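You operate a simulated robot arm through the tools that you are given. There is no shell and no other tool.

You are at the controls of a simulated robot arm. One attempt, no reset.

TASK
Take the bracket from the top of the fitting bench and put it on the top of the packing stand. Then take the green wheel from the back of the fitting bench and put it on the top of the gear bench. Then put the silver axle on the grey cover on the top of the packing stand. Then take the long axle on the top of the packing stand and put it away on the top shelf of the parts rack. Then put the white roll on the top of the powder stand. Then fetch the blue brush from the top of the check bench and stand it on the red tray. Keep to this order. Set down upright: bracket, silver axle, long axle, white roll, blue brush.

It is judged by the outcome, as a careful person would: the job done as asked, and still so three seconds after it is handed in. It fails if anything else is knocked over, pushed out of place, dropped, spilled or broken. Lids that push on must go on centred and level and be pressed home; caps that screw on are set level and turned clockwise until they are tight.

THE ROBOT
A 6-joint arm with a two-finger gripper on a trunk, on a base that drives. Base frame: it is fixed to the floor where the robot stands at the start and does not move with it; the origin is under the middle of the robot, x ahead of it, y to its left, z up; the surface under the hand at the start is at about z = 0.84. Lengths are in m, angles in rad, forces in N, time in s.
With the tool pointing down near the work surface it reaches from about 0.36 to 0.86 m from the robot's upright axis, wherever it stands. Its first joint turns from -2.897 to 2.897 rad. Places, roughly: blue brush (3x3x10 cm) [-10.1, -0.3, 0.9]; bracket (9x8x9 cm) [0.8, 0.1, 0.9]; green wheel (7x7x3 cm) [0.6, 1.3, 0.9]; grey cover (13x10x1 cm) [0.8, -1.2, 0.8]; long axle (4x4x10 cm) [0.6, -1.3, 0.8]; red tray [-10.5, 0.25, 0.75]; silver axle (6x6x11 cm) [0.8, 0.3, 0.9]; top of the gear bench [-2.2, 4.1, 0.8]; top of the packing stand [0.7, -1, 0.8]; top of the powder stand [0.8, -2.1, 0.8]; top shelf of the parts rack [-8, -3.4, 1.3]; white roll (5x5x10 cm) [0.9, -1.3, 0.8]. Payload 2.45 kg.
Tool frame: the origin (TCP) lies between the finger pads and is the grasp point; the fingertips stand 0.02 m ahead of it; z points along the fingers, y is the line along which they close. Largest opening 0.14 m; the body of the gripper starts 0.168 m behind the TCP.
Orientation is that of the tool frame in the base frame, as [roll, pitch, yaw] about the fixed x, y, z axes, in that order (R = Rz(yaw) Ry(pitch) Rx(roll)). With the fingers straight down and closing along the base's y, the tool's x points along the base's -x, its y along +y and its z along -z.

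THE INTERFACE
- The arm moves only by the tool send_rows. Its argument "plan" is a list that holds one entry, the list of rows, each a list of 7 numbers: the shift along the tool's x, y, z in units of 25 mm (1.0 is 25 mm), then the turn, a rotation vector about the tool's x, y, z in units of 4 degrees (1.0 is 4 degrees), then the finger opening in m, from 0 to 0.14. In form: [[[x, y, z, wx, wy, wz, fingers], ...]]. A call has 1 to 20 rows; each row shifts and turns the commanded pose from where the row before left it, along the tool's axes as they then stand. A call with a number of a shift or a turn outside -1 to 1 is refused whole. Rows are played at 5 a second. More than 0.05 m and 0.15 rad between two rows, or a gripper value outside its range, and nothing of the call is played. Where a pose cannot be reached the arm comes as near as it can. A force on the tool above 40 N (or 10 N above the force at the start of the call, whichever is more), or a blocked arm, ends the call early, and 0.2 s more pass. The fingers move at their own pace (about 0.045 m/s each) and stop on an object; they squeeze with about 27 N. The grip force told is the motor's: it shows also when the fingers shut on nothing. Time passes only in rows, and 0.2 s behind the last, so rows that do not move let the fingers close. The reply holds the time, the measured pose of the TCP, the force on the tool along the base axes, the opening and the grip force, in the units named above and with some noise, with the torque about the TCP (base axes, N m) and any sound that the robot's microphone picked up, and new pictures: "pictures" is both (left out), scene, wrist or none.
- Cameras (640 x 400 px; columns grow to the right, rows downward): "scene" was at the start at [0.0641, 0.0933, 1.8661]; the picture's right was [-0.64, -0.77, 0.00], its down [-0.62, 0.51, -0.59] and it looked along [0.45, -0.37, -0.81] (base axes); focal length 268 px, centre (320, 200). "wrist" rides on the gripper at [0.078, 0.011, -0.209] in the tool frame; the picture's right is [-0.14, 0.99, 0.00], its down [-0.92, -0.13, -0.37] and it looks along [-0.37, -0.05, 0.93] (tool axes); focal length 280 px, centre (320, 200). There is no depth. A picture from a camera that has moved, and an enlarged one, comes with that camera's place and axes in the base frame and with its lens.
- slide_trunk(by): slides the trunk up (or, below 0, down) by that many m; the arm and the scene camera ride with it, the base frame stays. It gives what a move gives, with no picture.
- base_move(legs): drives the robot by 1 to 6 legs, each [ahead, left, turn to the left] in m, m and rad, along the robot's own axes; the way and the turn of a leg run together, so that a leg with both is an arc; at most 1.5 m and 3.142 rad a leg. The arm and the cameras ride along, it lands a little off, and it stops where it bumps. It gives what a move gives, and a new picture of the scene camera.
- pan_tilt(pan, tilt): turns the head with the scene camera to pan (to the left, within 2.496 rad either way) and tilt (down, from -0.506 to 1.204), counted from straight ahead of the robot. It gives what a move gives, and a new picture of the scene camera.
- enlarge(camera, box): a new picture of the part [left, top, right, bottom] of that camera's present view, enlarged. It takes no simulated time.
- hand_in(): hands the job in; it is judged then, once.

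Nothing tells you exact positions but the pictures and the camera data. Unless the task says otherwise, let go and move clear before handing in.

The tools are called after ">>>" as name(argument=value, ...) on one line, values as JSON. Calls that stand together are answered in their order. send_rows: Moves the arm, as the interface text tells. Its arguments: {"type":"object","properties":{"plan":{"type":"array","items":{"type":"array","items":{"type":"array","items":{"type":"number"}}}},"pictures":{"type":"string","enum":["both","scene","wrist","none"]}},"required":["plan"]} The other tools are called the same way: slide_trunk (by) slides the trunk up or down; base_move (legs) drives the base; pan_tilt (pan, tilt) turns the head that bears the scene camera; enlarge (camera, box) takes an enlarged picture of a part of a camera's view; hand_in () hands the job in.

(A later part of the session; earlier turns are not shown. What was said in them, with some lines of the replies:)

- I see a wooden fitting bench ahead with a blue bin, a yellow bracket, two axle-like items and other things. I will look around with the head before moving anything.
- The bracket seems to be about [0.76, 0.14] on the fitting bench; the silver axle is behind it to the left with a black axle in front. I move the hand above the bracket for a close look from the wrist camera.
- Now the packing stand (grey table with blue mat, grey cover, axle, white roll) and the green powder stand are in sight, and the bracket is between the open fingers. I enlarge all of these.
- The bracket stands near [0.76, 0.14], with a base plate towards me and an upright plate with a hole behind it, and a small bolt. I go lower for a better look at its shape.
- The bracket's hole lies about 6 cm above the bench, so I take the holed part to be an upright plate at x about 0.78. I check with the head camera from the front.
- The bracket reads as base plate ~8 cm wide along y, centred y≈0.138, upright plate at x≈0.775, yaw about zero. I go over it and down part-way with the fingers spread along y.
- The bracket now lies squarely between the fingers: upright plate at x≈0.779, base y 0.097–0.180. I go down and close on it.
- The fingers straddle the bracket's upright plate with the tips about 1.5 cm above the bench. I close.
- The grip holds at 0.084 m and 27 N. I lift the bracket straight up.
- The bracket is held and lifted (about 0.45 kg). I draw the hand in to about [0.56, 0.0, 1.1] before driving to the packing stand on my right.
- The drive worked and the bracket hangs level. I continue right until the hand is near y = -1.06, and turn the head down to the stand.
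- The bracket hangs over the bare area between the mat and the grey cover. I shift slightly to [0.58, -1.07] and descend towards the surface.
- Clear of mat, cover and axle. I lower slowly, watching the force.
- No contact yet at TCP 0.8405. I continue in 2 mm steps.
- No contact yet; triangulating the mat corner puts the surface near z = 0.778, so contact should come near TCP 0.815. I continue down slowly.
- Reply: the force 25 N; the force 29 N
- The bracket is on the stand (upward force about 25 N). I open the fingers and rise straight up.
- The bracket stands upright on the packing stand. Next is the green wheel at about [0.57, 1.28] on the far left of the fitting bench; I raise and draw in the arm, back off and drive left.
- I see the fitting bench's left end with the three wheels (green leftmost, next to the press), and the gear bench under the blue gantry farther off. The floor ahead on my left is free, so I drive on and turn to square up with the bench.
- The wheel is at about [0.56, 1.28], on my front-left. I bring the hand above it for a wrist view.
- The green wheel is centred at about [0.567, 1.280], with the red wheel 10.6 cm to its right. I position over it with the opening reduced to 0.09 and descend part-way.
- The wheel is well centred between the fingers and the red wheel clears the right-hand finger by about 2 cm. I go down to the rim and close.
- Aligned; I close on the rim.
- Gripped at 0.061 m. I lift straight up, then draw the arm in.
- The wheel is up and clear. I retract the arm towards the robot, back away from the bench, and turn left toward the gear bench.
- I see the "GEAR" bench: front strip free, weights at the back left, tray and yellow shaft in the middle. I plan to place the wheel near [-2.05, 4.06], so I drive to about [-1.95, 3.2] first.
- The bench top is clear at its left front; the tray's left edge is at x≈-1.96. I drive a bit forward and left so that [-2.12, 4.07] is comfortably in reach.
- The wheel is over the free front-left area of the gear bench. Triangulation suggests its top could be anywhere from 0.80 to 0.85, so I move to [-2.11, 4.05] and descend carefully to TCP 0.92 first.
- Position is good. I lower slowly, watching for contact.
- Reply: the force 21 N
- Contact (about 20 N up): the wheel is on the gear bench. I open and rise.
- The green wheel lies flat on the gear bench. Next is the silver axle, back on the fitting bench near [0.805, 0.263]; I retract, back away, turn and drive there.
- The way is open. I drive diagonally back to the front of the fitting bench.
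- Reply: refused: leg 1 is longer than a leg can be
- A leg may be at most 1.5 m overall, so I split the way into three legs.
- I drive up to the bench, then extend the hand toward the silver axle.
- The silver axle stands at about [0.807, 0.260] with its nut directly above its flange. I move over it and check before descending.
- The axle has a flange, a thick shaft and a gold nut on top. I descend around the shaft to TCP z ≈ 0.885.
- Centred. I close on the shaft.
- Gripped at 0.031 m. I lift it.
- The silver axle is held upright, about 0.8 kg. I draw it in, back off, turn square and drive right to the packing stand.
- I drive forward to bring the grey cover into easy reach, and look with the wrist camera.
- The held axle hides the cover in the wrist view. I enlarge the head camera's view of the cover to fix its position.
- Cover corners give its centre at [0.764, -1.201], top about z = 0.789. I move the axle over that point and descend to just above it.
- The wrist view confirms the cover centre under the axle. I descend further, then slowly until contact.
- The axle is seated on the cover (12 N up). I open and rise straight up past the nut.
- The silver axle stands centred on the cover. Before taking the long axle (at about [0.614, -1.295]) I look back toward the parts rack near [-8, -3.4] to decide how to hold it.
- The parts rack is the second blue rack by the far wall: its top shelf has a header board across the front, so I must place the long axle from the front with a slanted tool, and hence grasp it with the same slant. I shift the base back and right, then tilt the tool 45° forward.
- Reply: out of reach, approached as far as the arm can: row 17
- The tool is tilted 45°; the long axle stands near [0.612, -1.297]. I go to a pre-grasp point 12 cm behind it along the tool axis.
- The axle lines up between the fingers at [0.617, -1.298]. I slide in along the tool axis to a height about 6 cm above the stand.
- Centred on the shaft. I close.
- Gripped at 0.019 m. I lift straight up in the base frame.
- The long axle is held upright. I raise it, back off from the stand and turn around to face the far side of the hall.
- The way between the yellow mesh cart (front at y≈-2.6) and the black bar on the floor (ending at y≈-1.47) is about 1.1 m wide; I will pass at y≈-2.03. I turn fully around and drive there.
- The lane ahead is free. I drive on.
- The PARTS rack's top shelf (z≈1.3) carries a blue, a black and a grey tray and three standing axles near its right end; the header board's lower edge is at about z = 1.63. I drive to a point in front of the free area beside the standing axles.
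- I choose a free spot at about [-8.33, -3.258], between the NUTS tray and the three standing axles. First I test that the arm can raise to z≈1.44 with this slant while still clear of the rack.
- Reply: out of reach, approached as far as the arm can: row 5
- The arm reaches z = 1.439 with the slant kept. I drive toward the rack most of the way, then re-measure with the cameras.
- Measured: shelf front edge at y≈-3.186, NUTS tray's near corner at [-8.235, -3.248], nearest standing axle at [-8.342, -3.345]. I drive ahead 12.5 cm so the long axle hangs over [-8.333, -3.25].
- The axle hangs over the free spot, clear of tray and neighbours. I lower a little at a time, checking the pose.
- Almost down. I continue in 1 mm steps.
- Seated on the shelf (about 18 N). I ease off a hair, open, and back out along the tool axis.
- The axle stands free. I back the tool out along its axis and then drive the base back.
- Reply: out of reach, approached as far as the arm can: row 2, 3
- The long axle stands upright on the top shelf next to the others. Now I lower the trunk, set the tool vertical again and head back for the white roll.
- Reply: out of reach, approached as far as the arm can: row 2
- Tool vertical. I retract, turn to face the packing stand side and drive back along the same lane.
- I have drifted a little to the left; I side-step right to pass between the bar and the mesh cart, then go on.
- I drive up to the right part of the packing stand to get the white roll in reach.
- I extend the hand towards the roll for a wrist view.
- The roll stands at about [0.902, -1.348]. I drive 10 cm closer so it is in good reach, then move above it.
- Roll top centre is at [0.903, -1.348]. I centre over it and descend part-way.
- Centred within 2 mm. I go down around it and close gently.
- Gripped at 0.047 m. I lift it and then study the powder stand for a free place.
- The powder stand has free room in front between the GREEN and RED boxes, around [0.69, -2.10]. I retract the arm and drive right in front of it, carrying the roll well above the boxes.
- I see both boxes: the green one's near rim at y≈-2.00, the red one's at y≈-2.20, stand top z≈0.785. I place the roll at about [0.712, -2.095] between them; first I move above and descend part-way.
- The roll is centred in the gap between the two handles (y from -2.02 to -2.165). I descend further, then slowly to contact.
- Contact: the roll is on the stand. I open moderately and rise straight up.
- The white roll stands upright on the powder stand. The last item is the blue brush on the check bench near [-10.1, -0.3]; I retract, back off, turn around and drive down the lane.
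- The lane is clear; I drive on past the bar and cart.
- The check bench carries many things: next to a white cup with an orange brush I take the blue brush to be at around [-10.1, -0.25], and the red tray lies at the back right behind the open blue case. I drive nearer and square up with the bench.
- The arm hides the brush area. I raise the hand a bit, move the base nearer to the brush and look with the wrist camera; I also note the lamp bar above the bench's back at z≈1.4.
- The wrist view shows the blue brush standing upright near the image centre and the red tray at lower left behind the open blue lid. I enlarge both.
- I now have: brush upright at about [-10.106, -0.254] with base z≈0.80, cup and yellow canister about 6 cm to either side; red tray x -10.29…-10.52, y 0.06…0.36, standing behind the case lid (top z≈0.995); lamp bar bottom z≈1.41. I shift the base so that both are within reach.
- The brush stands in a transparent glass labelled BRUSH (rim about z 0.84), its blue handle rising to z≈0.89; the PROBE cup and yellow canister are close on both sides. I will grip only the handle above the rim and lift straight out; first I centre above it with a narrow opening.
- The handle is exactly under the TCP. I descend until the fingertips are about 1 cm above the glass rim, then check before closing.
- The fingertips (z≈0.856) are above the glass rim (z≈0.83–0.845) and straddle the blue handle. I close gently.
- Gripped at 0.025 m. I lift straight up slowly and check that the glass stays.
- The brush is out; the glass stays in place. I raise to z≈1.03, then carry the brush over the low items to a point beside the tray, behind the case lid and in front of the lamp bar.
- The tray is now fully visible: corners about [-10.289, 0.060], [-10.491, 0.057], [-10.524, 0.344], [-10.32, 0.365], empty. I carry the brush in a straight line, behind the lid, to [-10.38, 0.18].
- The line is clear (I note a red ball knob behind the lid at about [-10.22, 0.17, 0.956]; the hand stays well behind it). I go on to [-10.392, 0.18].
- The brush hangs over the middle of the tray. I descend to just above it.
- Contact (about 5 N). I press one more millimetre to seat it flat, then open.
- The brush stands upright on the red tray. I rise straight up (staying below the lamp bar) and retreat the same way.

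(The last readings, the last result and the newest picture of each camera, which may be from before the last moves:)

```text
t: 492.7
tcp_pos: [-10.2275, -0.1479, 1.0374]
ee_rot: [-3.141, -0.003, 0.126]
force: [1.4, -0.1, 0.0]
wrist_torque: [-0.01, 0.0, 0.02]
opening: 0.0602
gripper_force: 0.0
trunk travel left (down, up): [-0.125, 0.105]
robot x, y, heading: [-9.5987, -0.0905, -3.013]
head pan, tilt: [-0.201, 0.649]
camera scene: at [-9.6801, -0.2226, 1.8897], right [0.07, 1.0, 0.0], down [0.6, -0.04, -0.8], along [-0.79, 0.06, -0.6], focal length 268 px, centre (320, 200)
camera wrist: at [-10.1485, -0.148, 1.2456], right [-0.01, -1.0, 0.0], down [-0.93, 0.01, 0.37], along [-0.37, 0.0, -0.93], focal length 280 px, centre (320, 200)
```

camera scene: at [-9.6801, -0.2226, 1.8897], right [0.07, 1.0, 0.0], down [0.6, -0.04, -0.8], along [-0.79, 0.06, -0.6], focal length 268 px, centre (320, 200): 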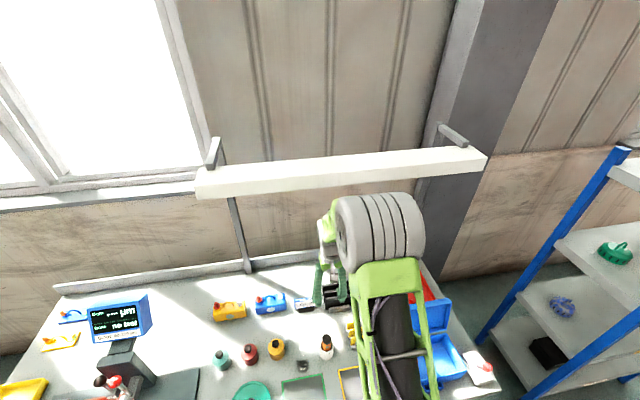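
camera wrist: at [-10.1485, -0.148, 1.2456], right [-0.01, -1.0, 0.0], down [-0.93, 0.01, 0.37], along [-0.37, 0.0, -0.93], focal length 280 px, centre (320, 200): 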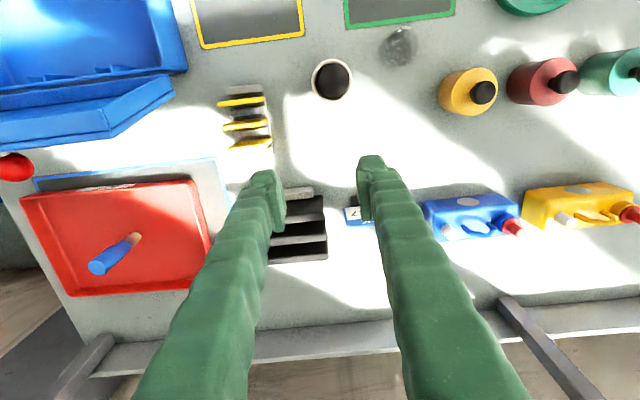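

The brush stands upright on the tray. I raise and retract the arm over the bench and drive back clear, then take a last look around.

>>> send_rows(plan=[[[0.3, 0.2, -0.9, 0, 0, 0, 0.06], [0.3, 0.2, -0.9, 0, 0, 0, 0.06], [0.5, 0, -0.9, 0, 0, 0, 0.06], [0.8, 0, -0.5, 0, 0, 0, 0.06], [1, 0, 0, 0, 0, 0, 0.06], [1, 0, 0, 0, 0, 0, 0.06], [1, 0, 0, 0, 0, 0, 0.06]]], pictures="none")

>>> base_move(legs=[[-0.35, 0, 0]])

>>> pan_tilt(pan=-0.45, tilt=0.65)

>>> enlarge(camera="scene", box=[150, 160, 390, 320])

```text
t: 494.3
tcp_pos: [-10.1033, -0.1422, 1.1163]
ee_rot: [-3.14, -0.003, 0.127]
force: [0.8, 0.8, 0.6]
wrist_torque: [0.0, 0.03, 0.01]
opening: 0.0602
gripper_force: 0.0
trunk travel left (down, up): [-0.125, 0.105]
robot x, y, heading: [-9.5978, -0.0871, -3.013]
head pan, tilt: [-0.201, 0.649]
```

```text
t: 496.6
tcp_pos: [-9.7598, -0.0951, 1.1163]
ee_rot: [-3.142, -0.002, 0.125]
force: [0.1, -0.1, 0.4]
wrist_torque: [-0.02, 0.04, -0.01]
opening: 0.0603
gripper_force: 0.0
trunk travel left (down, up): [-0.125, 0.105]
robot x, y, heading: [-9.254, -0.0435, -3.013]
head pan, tilt: [-0.201, 0.649]
camera scene: at [-9.3359, -0.1783, 1.8898], right [0.08, 1.0, 0.0], down [0.6, -0.05, -0.8], along [-0.79, 0.06, -0.6], focal length 268 px, centre (320, 200)
```

scene: 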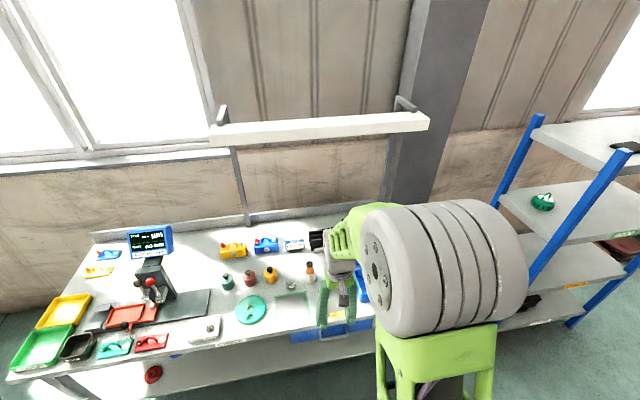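

```text
t: 497.4
tcp_pos: [-9.7609, -0.0969, 1.1163]
ee_rot: [3.141, -0.001, 0.123]
force: [-0.3, -0.2, 0.4]
wrist_torque: [-0.03, -0.03, -0.04]
opening: 0.0603
gripper_force: 0.0
trunk travel left (down, up): [-0.125, 0.105]
robot x, y, heading: [-9.2561, -0.0447, -3.023]
head pan, tilt: [-0.45, 0.649]
camera scene: at [-9.3325, -0.1573, 1.8897], right [0.32, 0.95, 0.0], down [0.57, -0.19, -0.8], along [-0.75, 0.25, -0.6], focal length 268 px, centre (320, 200)
```

scene: 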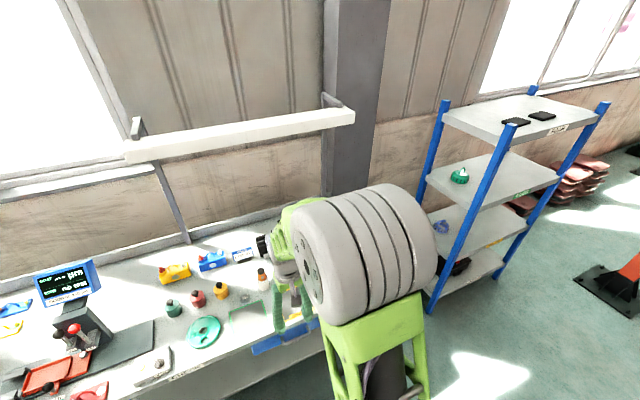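

```text
2.50 times, centred on (270, 240) of scene
camera zoom: at [-9.3325, -0.1573, 1.8897], right [0.32, 0.95, 0.0], down [0.57, -0.19, -0.8], along [-0.75, 0.25, -0.6], focal length 670 px, centre (445, 100)
```

zoom: 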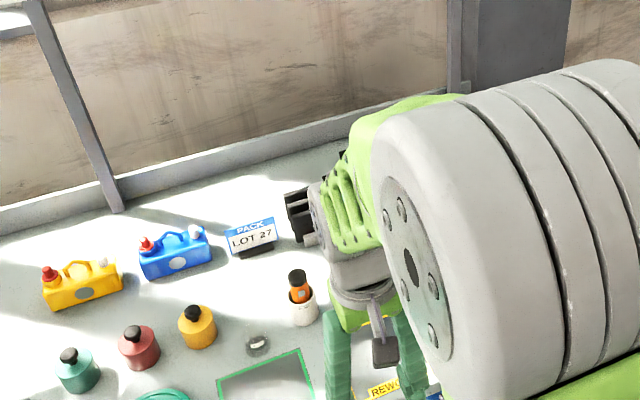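

The arm hides the tray from here; I side-step to get one unobstructed look at the brush before handing in.

>>> base_move(legs=[[0, 0.6, 0]])

>>> pan_tilt(pan=-0.75, tilt=0.6)

>>> enlarge(camera="scene", box=[130, 130, 370, 290])

```text
t: 503.1
tcp_pos: [-9.688, -0.6906, 1.1161]
ee_rot: [3.141, -0.001, 0.123]
force: [0.3, 0.7, -0.6]
wrist_torque: [0.03, 0.05, -0.04]
opening: 0.06
gripper_force: 0.0
trunk travel left (down, up): [-0.125, 0.105]
robot x, y, heading: [-9.1788, -0.6385, -3.018]
head pan, tilt: [-0.45, 0.649]
camera scene: at [-9.2594, -0.7526, 1.8897], right [0.32, 0.95, 0.0], down [0.57, -0.2, -0.8], along [-0.75, 0.26, -0.6], focal length 268 px, centre (320, 200)
```

scene: 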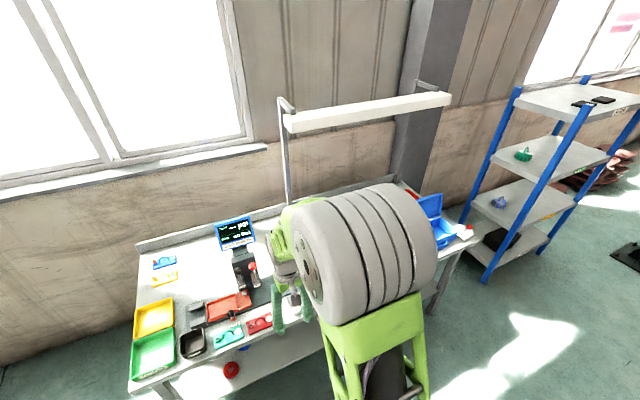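

```text
t: 503.9
tcp_pos: [-9.6877, -0.6905, 1.1155]
ee_rot: [-3.141, -0.002, 0.12]
force: [-0.2, -0.1, 0.1]
wrist_torque: [0.01, 0.0, -0.02]
opening: 0.0598
gripper_force: 0.0
trunk travel left (down, up): [-0.125, 0.105]
robot x, y, heading: [-9.1811, -0.6386, -3.023]
head pan, tilt: [-0.75, 0.6]
camera scene: at [-9.2487, -0.7285, 1.894], right [0.59, 0.81, 0.0], down [0.46, -0.33, -0.83], along [-0.67, 0.48, -0.57], focal length 268 px, centre (320, 200)
```

scene: 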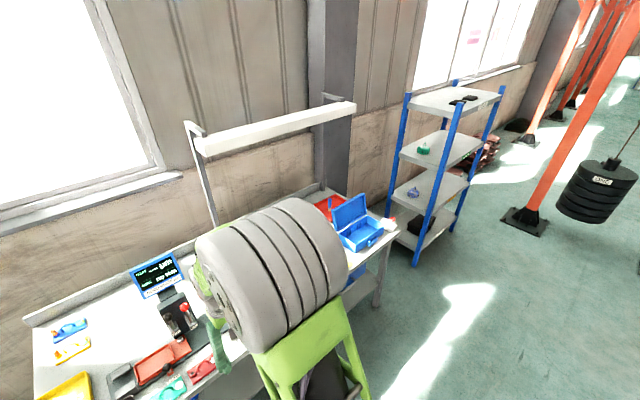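

```text
2.50 times, centred on (250, 210) of scene
camera zoom: at [-9.2487, -0.7285, 1.894], right [0.59, 0.81, 0.0], down [0.46, -0.33, -0.83], along [-0.67, 0.48, -0.57], focal length 670 px, centre (495, 175)
```

zoom: 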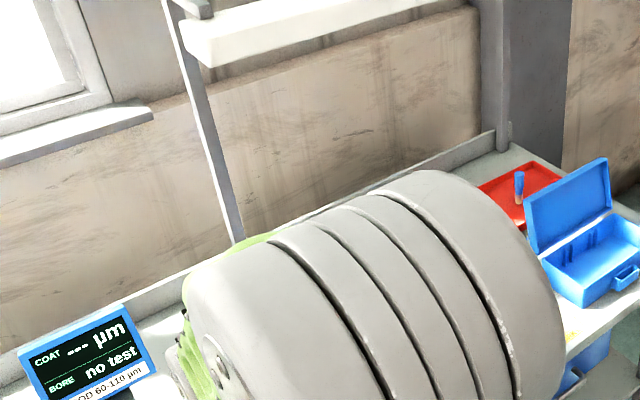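

The blue brush is standing upright on the red tray. All six items were delivered in the order you asked, the gripper is empty and the arm is clear of the bench, so I hand in.

>>> hand_in()

```text
The job is handed in.
```

I finished all six moves in the order you gave and handed the job in. Each item was still in place when I last looked at it, and nothing else was knocked over or moved in anything I saw. The result of the judging has not come back to me.

1. **Bracket:** upright on the top of the packing stand, on the bare surface between the blue mat and the grey cover.
2. **Green wheel:** flat on the top of the gear bench, front left.
3. **Silver axle:** upright, centred on the grey cover.
4. **Long axle:** upright on the top shelf of the parts rack, between the NUTS tray and the three axles already there.
5. **White roll:** upright on the top of the powder stand, between the green and red powder boxes.
6. **Blue brush:** upright in the middle of the red tray. It had been standing in a glass labelled BRUSH. I lifted it straight out and the glass stayed put.

The gripper was empty and clear of the bench when I handed in.
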